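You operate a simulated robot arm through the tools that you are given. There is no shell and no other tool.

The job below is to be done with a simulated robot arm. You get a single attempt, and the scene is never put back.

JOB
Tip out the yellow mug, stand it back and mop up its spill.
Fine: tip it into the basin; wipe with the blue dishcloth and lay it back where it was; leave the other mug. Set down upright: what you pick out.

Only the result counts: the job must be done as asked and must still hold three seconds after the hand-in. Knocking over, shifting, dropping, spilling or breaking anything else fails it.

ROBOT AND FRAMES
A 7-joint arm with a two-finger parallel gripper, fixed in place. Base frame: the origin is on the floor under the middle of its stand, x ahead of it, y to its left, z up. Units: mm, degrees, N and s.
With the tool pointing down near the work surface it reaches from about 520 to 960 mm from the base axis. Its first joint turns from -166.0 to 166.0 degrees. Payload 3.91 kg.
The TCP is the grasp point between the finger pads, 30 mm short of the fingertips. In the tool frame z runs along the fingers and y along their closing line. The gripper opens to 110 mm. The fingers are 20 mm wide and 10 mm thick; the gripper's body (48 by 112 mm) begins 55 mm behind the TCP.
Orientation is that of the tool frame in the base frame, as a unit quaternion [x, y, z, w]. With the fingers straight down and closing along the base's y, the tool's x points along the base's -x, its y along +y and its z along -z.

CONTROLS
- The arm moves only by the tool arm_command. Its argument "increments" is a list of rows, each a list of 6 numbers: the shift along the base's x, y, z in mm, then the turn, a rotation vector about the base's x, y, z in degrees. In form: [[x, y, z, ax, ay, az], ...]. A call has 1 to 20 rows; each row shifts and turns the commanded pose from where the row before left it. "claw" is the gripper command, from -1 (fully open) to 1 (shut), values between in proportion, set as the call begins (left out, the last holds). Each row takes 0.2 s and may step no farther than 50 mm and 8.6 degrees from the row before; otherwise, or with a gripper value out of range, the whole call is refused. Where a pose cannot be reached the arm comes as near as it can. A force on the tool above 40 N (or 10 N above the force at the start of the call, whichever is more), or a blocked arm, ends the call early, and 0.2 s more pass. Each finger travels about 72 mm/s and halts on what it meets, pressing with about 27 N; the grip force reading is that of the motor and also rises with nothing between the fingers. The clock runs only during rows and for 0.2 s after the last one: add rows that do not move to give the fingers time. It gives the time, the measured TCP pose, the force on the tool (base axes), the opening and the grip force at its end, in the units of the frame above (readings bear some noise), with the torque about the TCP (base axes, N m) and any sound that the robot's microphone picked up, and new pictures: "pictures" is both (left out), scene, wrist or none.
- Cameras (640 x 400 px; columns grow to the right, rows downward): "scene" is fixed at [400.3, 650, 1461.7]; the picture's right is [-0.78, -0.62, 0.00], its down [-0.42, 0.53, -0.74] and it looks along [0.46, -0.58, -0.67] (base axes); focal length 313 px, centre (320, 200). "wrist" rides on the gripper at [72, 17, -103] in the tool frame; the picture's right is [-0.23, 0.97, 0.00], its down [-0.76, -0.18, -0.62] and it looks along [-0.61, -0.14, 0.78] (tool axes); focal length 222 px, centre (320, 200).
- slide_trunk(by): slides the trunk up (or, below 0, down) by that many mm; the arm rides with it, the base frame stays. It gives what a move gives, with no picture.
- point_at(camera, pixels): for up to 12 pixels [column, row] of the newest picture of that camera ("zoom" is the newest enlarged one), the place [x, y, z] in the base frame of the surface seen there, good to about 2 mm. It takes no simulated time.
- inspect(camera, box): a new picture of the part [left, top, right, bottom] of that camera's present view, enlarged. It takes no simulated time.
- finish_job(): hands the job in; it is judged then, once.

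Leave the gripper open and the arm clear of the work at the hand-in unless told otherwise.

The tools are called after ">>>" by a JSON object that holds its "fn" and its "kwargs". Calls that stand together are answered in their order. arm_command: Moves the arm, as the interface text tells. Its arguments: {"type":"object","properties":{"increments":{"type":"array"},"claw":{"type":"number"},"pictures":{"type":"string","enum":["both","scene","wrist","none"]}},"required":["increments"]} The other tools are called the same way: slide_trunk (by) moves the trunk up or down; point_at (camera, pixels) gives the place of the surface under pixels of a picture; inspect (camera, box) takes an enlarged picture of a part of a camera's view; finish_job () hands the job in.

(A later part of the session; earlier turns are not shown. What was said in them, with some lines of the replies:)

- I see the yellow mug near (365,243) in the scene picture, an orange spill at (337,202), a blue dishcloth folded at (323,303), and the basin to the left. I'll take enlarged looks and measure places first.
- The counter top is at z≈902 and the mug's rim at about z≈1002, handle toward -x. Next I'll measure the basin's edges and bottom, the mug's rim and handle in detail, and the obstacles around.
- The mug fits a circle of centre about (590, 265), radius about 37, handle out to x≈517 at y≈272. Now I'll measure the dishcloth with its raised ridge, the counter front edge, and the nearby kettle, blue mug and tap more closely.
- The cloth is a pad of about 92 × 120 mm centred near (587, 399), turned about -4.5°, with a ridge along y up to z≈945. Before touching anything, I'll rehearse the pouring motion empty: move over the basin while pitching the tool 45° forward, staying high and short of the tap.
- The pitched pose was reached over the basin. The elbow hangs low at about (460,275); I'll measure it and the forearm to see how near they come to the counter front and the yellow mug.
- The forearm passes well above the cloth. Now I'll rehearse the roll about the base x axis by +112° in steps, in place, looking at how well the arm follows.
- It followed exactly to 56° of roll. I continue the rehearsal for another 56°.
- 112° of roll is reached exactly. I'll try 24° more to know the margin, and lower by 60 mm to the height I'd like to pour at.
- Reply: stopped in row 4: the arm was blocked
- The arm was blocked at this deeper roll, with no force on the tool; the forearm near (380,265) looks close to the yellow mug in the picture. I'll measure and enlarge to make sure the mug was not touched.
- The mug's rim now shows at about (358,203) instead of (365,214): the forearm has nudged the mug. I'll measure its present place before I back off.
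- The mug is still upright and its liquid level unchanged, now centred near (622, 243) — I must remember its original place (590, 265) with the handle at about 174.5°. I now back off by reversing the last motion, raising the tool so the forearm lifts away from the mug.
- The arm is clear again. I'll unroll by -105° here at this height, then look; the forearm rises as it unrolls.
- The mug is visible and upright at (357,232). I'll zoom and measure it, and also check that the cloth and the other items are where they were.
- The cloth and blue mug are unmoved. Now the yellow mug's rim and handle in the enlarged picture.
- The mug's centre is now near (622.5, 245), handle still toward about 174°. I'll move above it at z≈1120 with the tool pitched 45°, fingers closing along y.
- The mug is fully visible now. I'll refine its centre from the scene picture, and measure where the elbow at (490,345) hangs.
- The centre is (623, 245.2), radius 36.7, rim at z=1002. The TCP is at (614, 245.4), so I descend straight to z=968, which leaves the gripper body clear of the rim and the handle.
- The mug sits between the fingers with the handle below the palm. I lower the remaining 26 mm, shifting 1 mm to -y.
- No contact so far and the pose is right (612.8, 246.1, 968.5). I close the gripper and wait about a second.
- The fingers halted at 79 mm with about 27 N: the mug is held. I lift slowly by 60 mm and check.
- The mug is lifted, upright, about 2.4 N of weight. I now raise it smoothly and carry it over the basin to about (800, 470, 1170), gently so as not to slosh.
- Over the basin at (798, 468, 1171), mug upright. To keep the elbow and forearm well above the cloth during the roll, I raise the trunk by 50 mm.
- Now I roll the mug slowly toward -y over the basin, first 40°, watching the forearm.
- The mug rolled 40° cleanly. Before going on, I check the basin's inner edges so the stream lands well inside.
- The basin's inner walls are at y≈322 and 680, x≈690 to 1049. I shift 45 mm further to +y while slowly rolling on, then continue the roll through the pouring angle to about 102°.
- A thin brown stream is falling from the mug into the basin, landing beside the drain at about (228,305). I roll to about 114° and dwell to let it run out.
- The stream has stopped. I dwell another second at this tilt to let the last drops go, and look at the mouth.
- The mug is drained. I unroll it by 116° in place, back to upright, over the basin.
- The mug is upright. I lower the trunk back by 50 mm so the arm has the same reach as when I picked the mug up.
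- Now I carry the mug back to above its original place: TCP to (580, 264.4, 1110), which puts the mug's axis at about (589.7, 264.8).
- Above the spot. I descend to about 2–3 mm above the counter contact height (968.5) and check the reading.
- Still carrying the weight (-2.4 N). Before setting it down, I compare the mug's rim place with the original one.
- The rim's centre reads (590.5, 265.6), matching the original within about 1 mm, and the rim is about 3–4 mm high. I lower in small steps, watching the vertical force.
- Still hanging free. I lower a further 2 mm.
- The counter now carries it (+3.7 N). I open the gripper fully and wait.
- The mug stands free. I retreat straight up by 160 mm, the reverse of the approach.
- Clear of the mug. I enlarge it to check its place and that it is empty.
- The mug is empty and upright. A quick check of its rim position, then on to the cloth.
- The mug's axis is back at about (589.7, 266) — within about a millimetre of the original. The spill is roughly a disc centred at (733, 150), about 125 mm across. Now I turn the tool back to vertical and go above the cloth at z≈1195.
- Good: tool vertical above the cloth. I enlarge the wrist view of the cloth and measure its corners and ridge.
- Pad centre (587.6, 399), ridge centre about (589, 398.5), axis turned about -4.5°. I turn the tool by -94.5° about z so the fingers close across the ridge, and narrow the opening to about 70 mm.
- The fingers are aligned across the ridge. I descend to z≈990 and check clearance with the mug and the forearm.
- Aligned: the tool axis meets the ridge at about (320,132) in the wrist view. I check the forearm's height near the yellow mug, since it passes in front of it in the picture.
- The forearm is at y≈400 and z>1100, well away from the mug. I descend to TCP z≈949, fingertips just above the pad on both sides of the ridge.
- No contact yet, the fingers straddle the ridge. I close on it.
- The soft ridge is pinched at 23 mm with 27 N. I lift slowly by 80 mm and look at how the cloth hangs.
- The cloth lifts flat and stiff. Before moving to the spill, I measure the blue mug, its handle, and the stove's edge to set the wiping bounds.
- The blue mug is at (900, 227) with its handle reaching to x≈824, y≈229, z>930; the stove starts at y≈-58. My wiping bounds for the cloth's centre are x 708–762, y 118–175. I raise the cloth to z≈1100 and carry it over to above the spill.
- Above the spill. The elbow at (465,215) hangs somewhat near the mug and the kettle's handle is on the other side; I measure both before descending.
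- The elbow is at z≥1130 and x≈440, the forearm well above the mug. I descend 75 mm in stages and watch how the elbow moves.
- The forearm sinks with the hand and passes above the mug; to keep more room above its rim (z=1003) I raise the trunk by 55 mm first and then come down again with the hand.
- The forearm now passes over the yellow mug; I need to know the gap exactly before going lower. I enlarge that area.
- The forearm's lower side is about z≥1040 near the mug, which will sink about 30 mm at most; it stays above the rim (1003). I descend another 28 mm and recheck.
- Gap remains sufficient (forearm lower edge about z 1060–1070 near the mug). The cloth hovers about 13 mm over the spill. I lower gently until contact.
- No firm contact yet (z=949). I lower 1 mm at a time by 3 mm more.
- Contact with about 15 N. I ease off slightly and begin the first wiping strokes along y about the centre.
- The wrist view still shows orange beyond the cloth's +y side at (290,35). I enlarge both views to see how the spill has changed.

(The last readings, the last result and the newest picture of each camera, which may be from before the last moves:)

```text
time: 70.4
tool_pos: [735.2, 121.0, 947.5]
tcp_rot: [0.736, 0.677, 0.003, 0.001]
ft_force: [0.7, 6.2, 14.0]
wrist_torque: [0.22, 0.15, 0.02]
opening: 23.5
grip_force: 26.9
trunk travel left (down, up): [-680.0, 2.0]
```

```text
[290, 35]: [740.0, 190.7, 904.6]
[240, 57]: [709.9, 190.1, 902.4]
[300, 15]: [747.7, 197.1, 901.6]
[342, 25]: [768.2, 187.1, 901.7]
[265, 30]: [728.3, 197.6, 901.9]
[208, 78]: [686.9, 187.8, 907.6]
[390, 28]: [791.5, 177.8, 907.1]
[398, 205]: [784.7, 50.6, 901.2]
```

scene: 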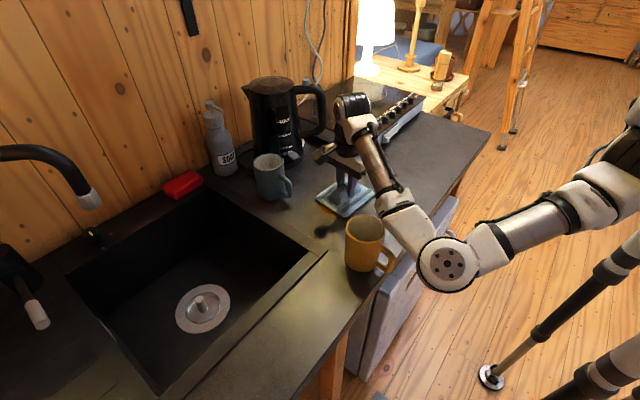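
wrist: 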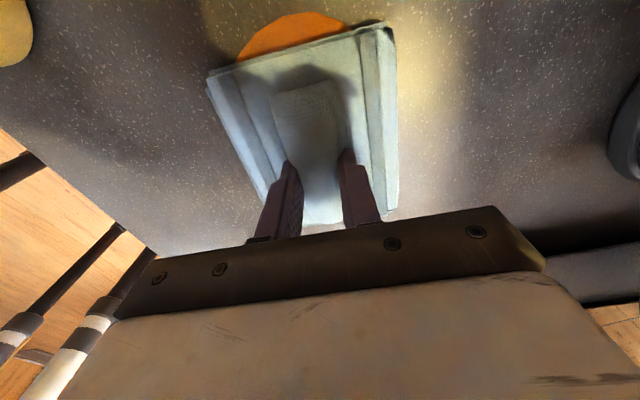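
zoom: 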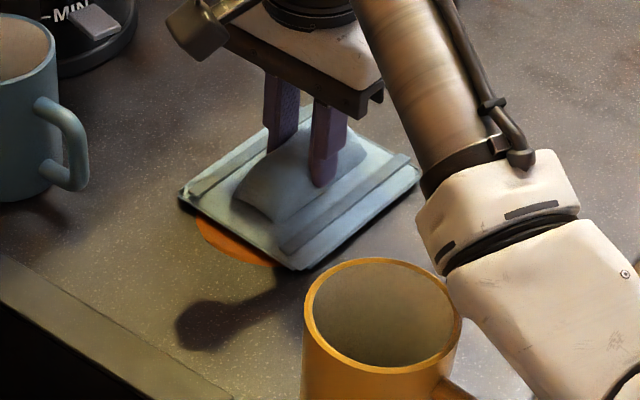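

The spill is shrinking as I wipe (its edge is now about y≈198, spanning x≈710–768). I keep wiping: back over its centre in y, then with an x offset.

>>> {"fn": "arm_command", "kwargs": {"increments": [[0, 6, 0.3, 0, 0, 0], [0, 9, 0, 0, 0, 0], [0, 9, 0, 0, 0, 0], [0, 9, 0, 0, 0, 0], [0, 9, 0, 0, 0, 0], [0, 9, 0, 0, 0, 0], [0, 5, 0, 0, 0, 0], [6, 0, 0, 0, 0, 0], [8, 0, 0, 0, 0, 0], [0, -6, 0, 0, 0, 0], [0, -9, 0, 0, 0, 0], [0, -9, 0, 0, 0, 0], [0, -9, 0, 0, 0, 0], [0, -9, 0, 0, 0, 0], [0, -9, 0, 0, 0, 0], [0, -5, 0, 0, 0, 0], [0, 0, 0, 0, 0, 0]]}}

>>> {"fn": "inspect", "kwargs": {"camera": "scene", "box": [290, 150, 410, 250]}}

```text
time: 74.0
tool_pos: [748.7, 121.5, 947.4]
tcp_rot: [0.736, 0.677, 0.003, 0.002]
ft_force: [0.4, 1.2, 3.1]
wrist_torque: [0.02, 0.16, -0.02]
opening: 23.1
grip_force: 26.9
trunk travel left (down, up): [-680.0, 2.0]
```

scene: 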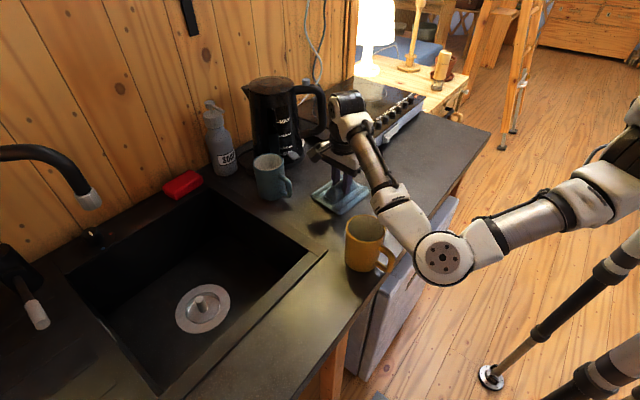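
wrist: 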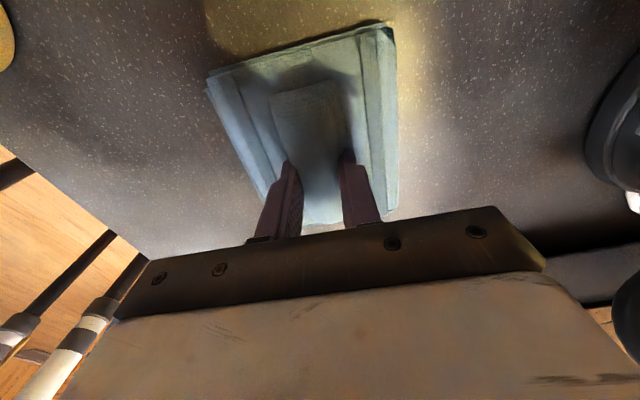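

```text
4.00 times, centred on (350, 200) of scene
```

zoom: 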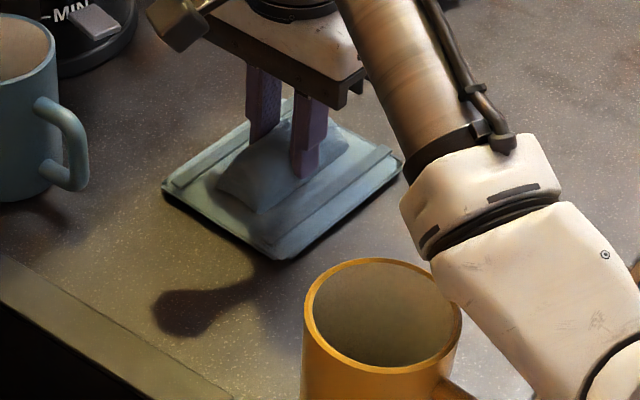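

No orange is visible outside the cloth now. I wipe further over the -x side and the centre, pressing a touch more.

>>> {"fn": "arm_command", "kwargs": {"increments": [[-6, 0, -0.5, 0, 0, 0], [-8, 0, 0, 0, 0, 0], [-8, 2, 0, 0, 0, 0], [-6, 4, 0, 0, 0, 0], [0, 9, 0, 0, 0, 0], [0, 9, 0, 0, 0, 0], [0, 9, 0, 0, 0, 0], [0, 9, 0, 0, 0, 0], [0, 9, 0, 0, 0, 0], [6, 0, 0, 0, 0, 0], [8, 0, 0, 0, 0, 0], [8, 0, 0, 0, 0, 0], [8, -3, 0, 0, 0, 0], [6, -6, 0, 0, 0, 0], [0, -9, 0, 0, 0, 0], [0, -9, 0, 0, 0, 0], [0, -9, 0, 0, 0, 0], [-6, -4, 0, 0, 0, 0], [-8, 0, 0, 0, 0, 0], [-5, 0, 0, 0, 0, 0]]}}

```text
time: 78.2
tool_pos: [737.4, 131.9, 947.5]
tcp_rot: [0.735, 0.678, 0.003, 0.002]
ft_force: [5.6, -2.1, 11.2]
wrist_torque: [0.02, 0.05, 0.01]
opening: 23.3
grip_force: 27.0
trunk travel left (down, up): [-680.0, 2.0]
```

scene: 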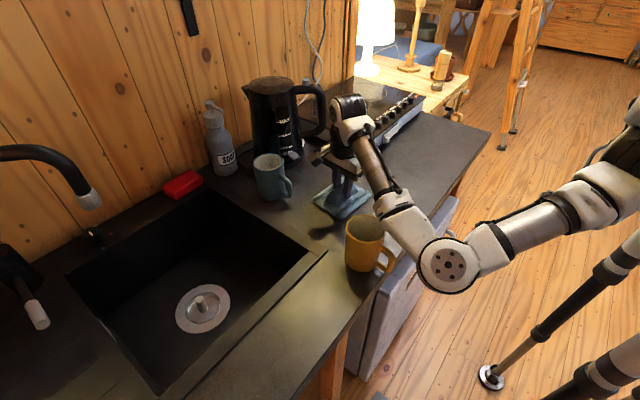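
wrist: 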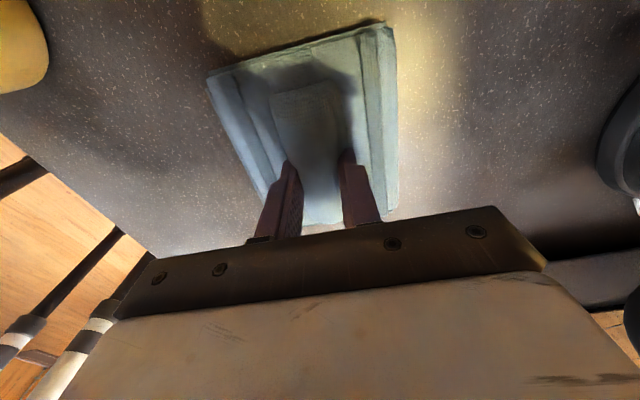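

Still clean outside the cloth. One more set of strokes along x across the centre, then I'll lift and look underneath.

>>> {"fn": "arm_command", "kwargs": {"increments": [[0, 8, 0, 0, 0, 0], [0, 10, 0, 0, 0, 0], [-8, 0, 0, 0, 0, 0], [-10, 0, 0, 0, 0, 0], [8, 0, 0, 0, 0, 0], [10, 0, 0, 0, 0, 0], [10, 0, 0, 0, 0, 0], [10, 0, 0, 0, 0, 0], [-8, 0, 0, 0, 0, 0], [-10, 0, 0, 0, 0, 0], [-10, 0, 0, 0, 0, 0], [8, 6, 0, 0, 0, 0], [0, 10, 0, 0, 0, 0], [0, 10, 0, 0, 0, 0], [0, -10, 0, 0, 0, 0], [0, -10, 0, 0, 0, 0], [0, -10, 0, 0, 0, 0], [0, -10, 0, 0, 0, 0], [0, -10, 0, 0, 0, 0], [0, 0, 0, 0, 0, 0]], "pictures": "none"}}

>>> {"fn": "arm_command", "kwargs": {"increments": [[0, 0, 5, 0, 0, 0], [0, 0, 15, 0, 0, 0], [0, 0, 25, 0, 0, 0], [0, 0, 30, 0, 0, 0], [0, 0, 30, 0, 0, 0], [0, 0, 30, 0, 0, 0], [0, 0, 20, 0, 0, 0], [0, 0, 0, 0, 0, 0]]}}

```text
time: 82.4
tool_pos: [737.9, 125.7, 947.6]
tcp_rot: [0.735, 0.678, 0.004, 0.0]
ft_force: [-1.0, 4.5, 13.0]
wrist_torque: [0.29, 0.16, -0.02]
opening: 23.3
grip_force: 27.0
trunk travel left (down, up): [-680.0, 2.0]
```

```text
time: 84.2
tool_pos: [738.9, 126.5, 1102.1]
tcp_rot: [0.735, 0.678, 0.002, 0.001]
ft_force: [0.0, 0.0, -0.9]
wrist_torque: [0.0, 0.0, 0.01]
opening: 23.3
grip_force: 27.6
trunk travel left (down, up): [-680.0, 2.0]
```

scene: 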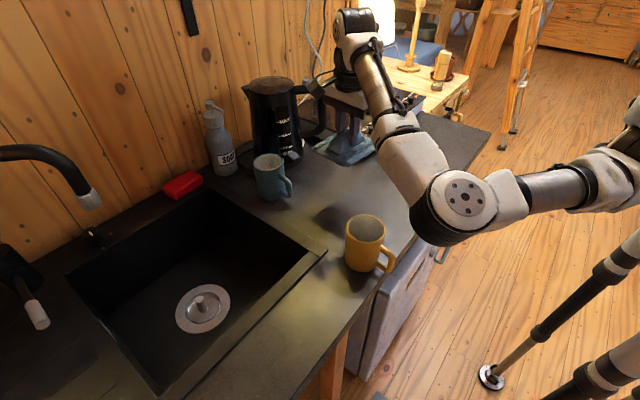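
wrist: 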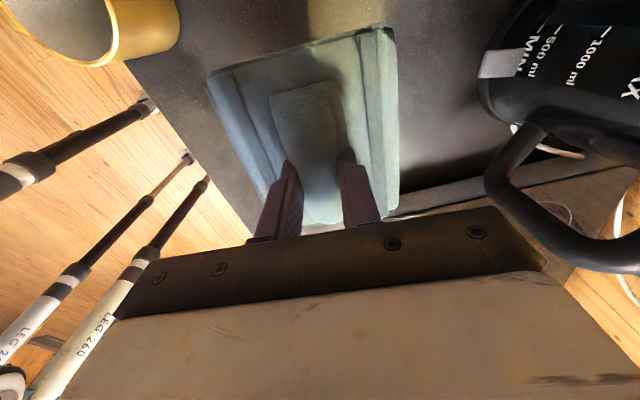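

I enlarge the place of the spill to check that nothing is left.

>>> {"fn": "inspect", "kwargs": {"camera": "scene", "box": [280, 140, 420, 280]}}

```text
2.86 times, centred on (350, 210) of scene
```

zoom: 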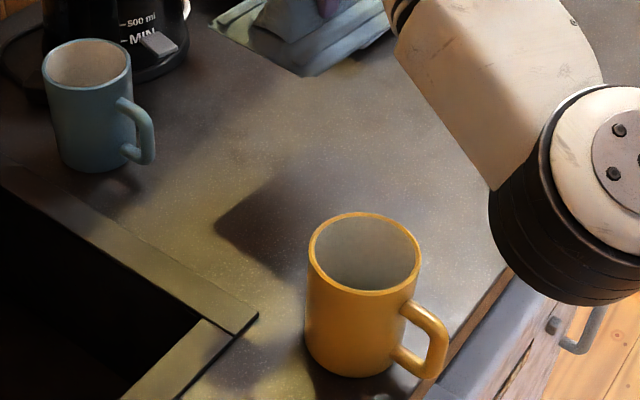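

The counter is clean where the spill was. I carry the cloth back along the same path, by (-151, +272.5) mm, still high above the mug.

>>> {"fn": "arm_command", "kwargs": {"increments": [[-4, 7, 0, 0, 0, 0], [-9, 16, 0, 0, 0, 0], [-14, 25, 0, 0, 0, 0], [-17, 31, 0, 0, 0, 0], [-18, 32, 0, 0, 0, 0], [-18, 32, 0, 0, 0, 0], [-18, 32, 0, 0, 0, 0], [-17, 31, 0, 0, 0, 0], [-15, 28, 0, 0, 0, 0], [-12, 21, 0, 0, 0, 0], [-6, 11, 0, 0, 0, 0], [-3, 6.5, 0, 0, 0, 0], [0, 0, 0, 0, 0, 0]]}}

```text
time: 87.0
tool_pos: [586.9, 399.5, 1101.3]
tcp_rot: [0.735, 0.678, 0.003, 0.001]
ft_force: [0.3, -0.8, -0.4]
wrist_torque: [-0.01, 0.04, 0.02]
opening: 23.1
grip_force: 27.3
trunk travel left (down, up): [-680.0, 2.0]
```

scene: 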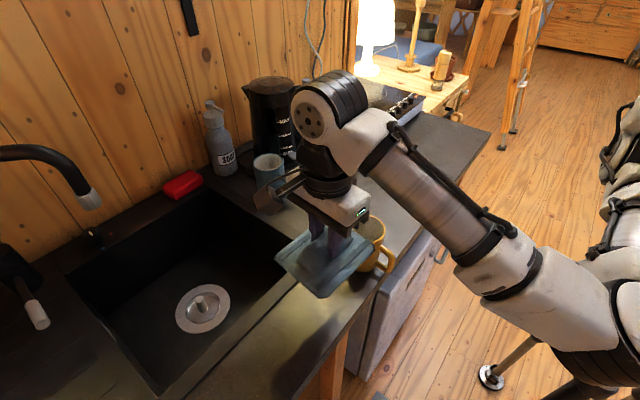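
wrist: 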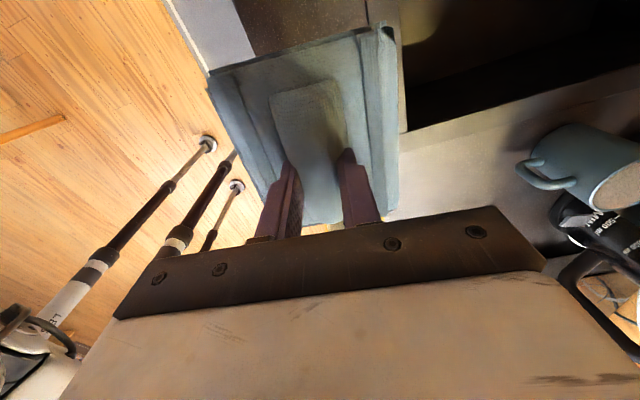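

Above the cloth's original place. I descend to about 10 mm above the counter contact and then compare its corners with the original ones.

>>> {"fn": "arm_command", "kwargs": {"increments": [[0, 0, -15, 0, 0, 0], [0, 0, -25, 0, 0, 0], [0, 0, -30, 0, 0, 0], [0, 0, -30, 0, 0, 0], [0, 0, -25, 0, 0, 0], [0, 0, -15, 0, 0, 0], [0, 0, 0, 0, 0, 0]]}}

```text
time: 88.6
tool_pos: [587.7, 396.6, 962.1]
tcp_rot: [0.735, 0.678, 0.003, 0.0]
ft_force: [0.0, -0.1, -0.2]
wrist_torque: [-0.01, 0.0, -0.01]
opening: 23.5
grip_force: 26.6
trunk travel left (down, up): [-680.0, 2.0]
```

scene: 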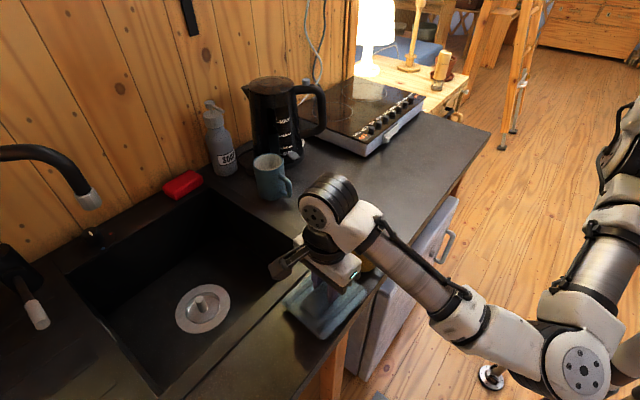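
wrist: 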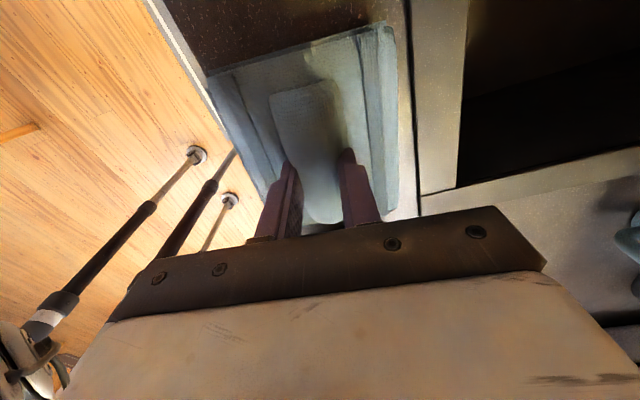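

>>> {"fn": "inspect", "kwargs": {"camera": "scene", "box": [270, 255, 380, 355]}}

>>> {"fn": "point_at", "kwargs": {"camera": "wrist", "pixels": [[212, 78], [388, 28], [397, 208], [270, 190], [225, 74], [378, 30], [395, 120], [235, 130]]}}

```text
4.00 times, centred on (325, 305) of scene
```

zoom: 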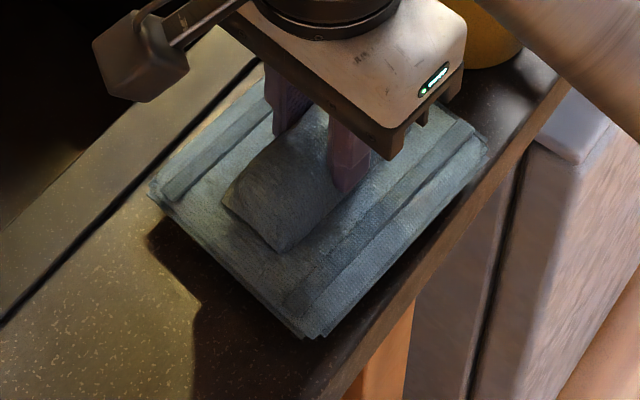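

```text
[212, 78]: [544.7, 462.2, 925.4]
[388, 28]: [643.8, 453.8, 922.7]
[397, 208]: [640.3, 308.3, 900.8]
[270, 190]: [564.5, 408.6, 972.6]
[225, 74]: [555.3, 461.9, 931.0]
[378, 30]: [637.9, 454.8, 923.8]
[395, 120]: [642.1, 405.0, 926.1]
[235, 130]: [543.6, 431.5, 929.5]
```

>>> {"fn": "point_at", "kwargs": {"camera": "zoom", "pixels": [[155, 188], [308, 328], [482, 155], [152, 195], [230, 262], [400, 240], [265, 80], [470, 125], [250, 95]]}}

```text
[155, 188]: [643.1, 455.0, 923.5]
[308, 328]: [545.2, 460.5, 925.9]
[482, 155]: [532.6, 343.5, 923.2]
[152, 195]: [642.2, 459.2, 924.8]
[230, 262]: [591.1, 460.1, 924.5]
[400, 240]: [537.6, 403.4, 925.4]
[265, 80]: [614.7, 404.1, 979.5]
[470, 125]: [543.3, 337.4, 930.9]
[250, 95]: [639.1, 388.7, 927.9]
```

The corners read (643, 457), (545, 461), (533, 343) against the original (642, 458), (543, 461.5), (533, 342): the cloth is right over its place. I lower it gently to contact.

>>> {"fn": "arm_command", "kwargs": {"increments": [[0, 0, -6, 0, 0, 0], [0, 0, -4, 0, 0, 0], [0, 0, -2, 0, 0, 0], [0, 0, -1, 0, 0, 0], [0, 0, 0, 0, 0, 0]], "pictures": "none"}}

```text
time: 89.8
tool_pos: [587.9, 399.8, 948.8]
tcp_rot: [0.735, 0.678, 0.002, 0.001]
ft_force: [-0.1, -1.4, -0.1]
wrist_torque: [0.02, -0.01, 0.01]
opening: 23.1
grip_force: 27.4
trunk travel left (down, up): [-680.0, 2.0]
```

Not yet in contact. I lower in half-millimetre steps by 1.5 mm.

>>> {"fn": "arm_command", "kwargs": {"increments": [[0, 0, -0.5, 0, 0, 0], [0, 0, -0.5, 0, 0, 0], [0, 0, -0.5, 0, 0, 0], [0, 0, 0, 0, 0, 0]], "pictures": "none"}}

```text
time: 90.8
tool_pos: [587.8, 398.3, 946.7]
tcp_rot: [0.735, 0.678, 0.003, 0.002]
ft_force: [-0.1, 1.5, 1.7]
wrist_torque: [-0.05, 0.08, 0.01]
opening: 23.1
grip_force: 27.1
trunk travel left (down, up): [-680.0, 2.0]
```

Light contact (1.7 N). I open the fingers to about 70 mm to release the ridge.

>>> {"fn": "arm_command", "kwargs": {"increments": [[0, 0, 0, 0, 0, 0], [0, 0, 0, 0, 0, 0], [0, 0, 0, 0, 0, 0], [0, 0, 0, 0, 0, 0]], "claw": -0.27}}

```text
time: 91.8
tool_pos: [587.4, 399.1, 947.3]
tcp_rot: [0.735, 0.678, 0.003, 0.001]
ft_force: [-0.2, 1.5, 0.9]
wrist_torque: [-0.01, 0.01, 0.04]
opening: 69.7
grip_force: 0.0
trunk travel left (down, up): [-680.0, 2.0]
```

scene: 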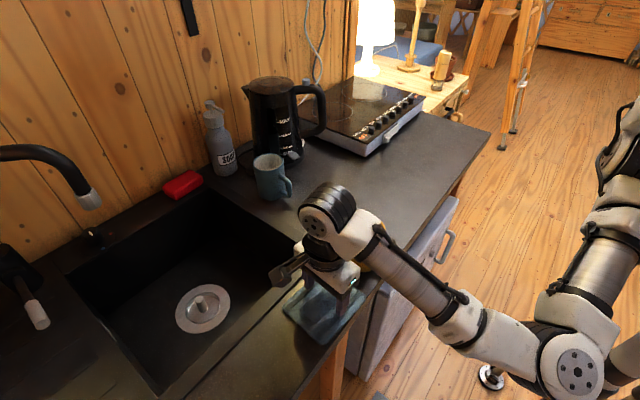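
wrist: 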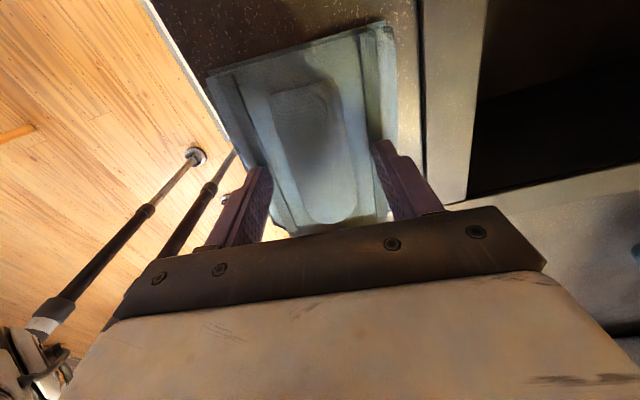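

The cloth is released and lies flat. I retreat straight up by about 240 mm.

>>> {"fn": "arm_command", "kwargs": {"increments": [[0, 0, 8, 0, 0, 0], [0, 0, 15, 0, 0, 0], [0, 0, 25, 0, 0, 0], [0, 0, 35, 0, 0, 0], [0, 0, 40, 0, 0, 0], [0, 0, 40, 0, 0, 0], [0, 0, 40, 0, 0, 0], [0, 0, 35, 0, 0, 0], [0, 0, 0, 0, 0, 0]]}}

```text
time: 93.8
tool_pos: [588.7, 400.8, 1187.2]
tcp_rot: [0.736, 0.677, 0.002, 0.001]
ft_force: [-0.3, -0.3, -0.1]
wrist_torque: [0.03, -0.02, 0.0]
opening: 70.1
grip_force: 0.1
trunk travel left (down, up): [-680.0, 2.0]
```

scene: 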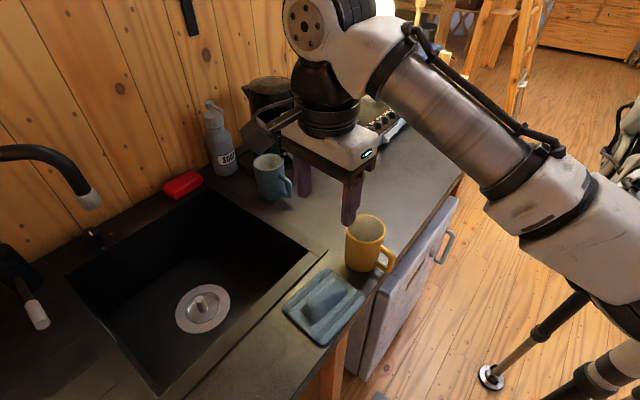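
wrist: 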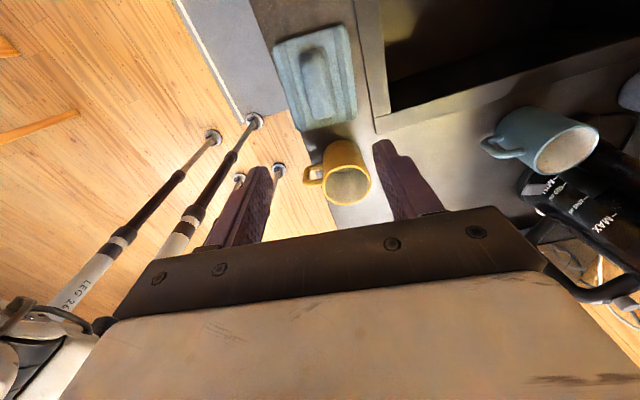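

I open the gripper fully, turn the tool back and return toward the start pose, high above everything, to have a free view of the scene.

>>> {"fn": "arm_command", "kwargs": {"increments": [[-3, -5, 10, 0, 0, 8], [-7, -14, 10, 0, 0, 8], [-8, -16, 10, 0, 0, 8], [-8, -16, 10, 0, 0, 8], [-8, -16, 10, 0, 0, 8], [-8, -16, 10, 0, 0, 8], [-8, -16, 10, 0, 0, 8], [-8, -16, 10, 0, 0, 8], [-8, -16, 0, 0, 0, 8], [-8, -16, 0, 0, 0, 8], [-7, -12, 0, 0, 0, 8], [-3, -7, 0, 0, 0, 6.5], [0, 0, 0, 0, 0, 0]], "claw": -1}}

```text
time: 96.6
tool_pos: [504.0, 234.1, 1265.4]
tcp_rot: [0.001, 1.0, 0.003, -0.001]
ft_force: [0.1, 0.7, -1.3]
wrist_torque: [0.0, 0.03, -0.01]
opening: 109.9
grip_force: 0.0
trunk travel left (down, up): [-680.0, 2.0]
```

scene: 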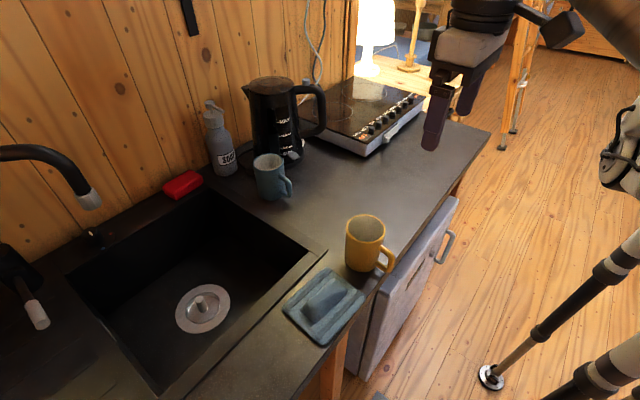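
wrist: 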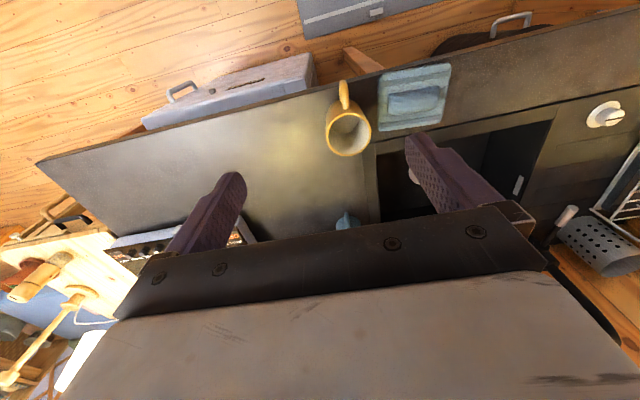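

The arm is clear. I enlarge the scene and wrist views to verify the clean counter, the mug, the cloth and the blue mug, and measure them a last time.

>>> {"fn": "inspect", "kwargs": {"camera": "scene", "box": [260, 140, 460, 360]}}

>>> {"fn": "point_at", "kwargs": {"camera": "scene", "pixels": [[283, 308], [330, 268], [364, 295], [322, 343], [323, 300], [337, 202], [315, 203], [359, 205], [290, 190], [270, 165], [182, 185], [222, 160]]}}

>>> {"fn": "inspect", "kwargs": {"camera": "wrist", "box": [240, 50, 480, 250]}}

```text
1.82 times, centred on (360, 250) of scene
```

zoom: 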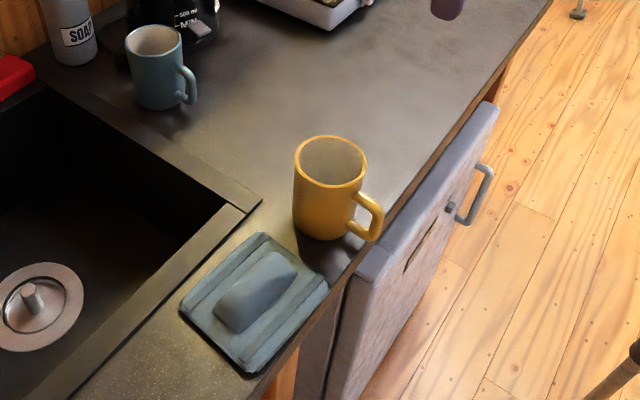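

```text
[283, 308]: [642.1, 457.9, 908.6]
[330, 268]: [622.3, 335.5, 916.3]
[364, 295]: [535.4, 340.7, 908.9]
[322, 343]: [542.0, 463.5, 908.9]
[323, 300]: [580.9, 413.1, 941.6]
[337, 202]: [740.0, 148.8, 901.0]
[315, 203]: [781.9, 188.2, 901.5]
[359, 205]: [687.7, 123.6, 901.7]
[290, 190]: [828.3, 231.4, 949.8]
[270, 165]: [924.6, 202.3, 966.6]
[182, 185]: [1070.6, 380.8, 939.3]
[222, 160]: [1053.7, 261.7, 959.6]
```

```text
2.00 times, centred on (360, 150) of wrist
```

zoom: 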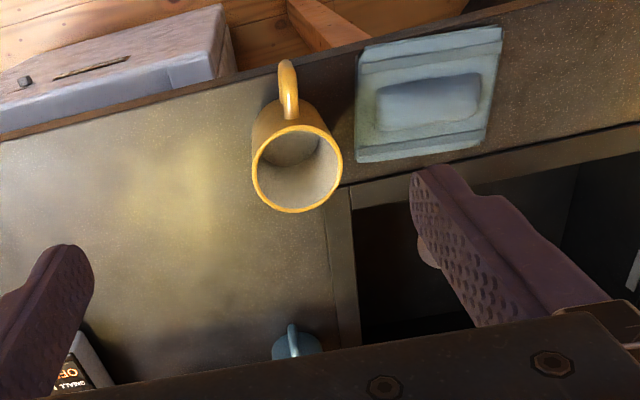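

Everything checks out: the counter where the spill was is clean, the yellow mug is empty and stands upright at its original place with its handle as before. The cloth's corners match the original ones within about 2 mm, and the blue mug and the other things are unmoved. The gripper is open and the arm clear, so I hand the job in.

>>> {"fn": "finish_job", "kwargs": {}}

```text
The job is handed in.
```

The job is handed in. I tipped the yellow mug out into the basin and stood it back upright, then wiped up its spill and laid the blue dishcloth back.

- **Yellow mug:** it is empty and within about 1 mm of where it first stood, with the handle pointing the same way.
- **Spill:** the last close-up views show no orange left on the counter.
- **Dishcloth:** its corners are within about 3 mm of where they were.
- **Other things:** the blue mug, the soap bottle and the red item by the basin measure where they were. The kettle and stove look untouched. The gripper is open and the arm is clear.

While I was rehearsing the pour with an empty gripper, the forearm pushed the yellow mug about 38 mm along the counter. It stayed upright and nothing spilled. I then picked it up from there and set it back at its original spot.
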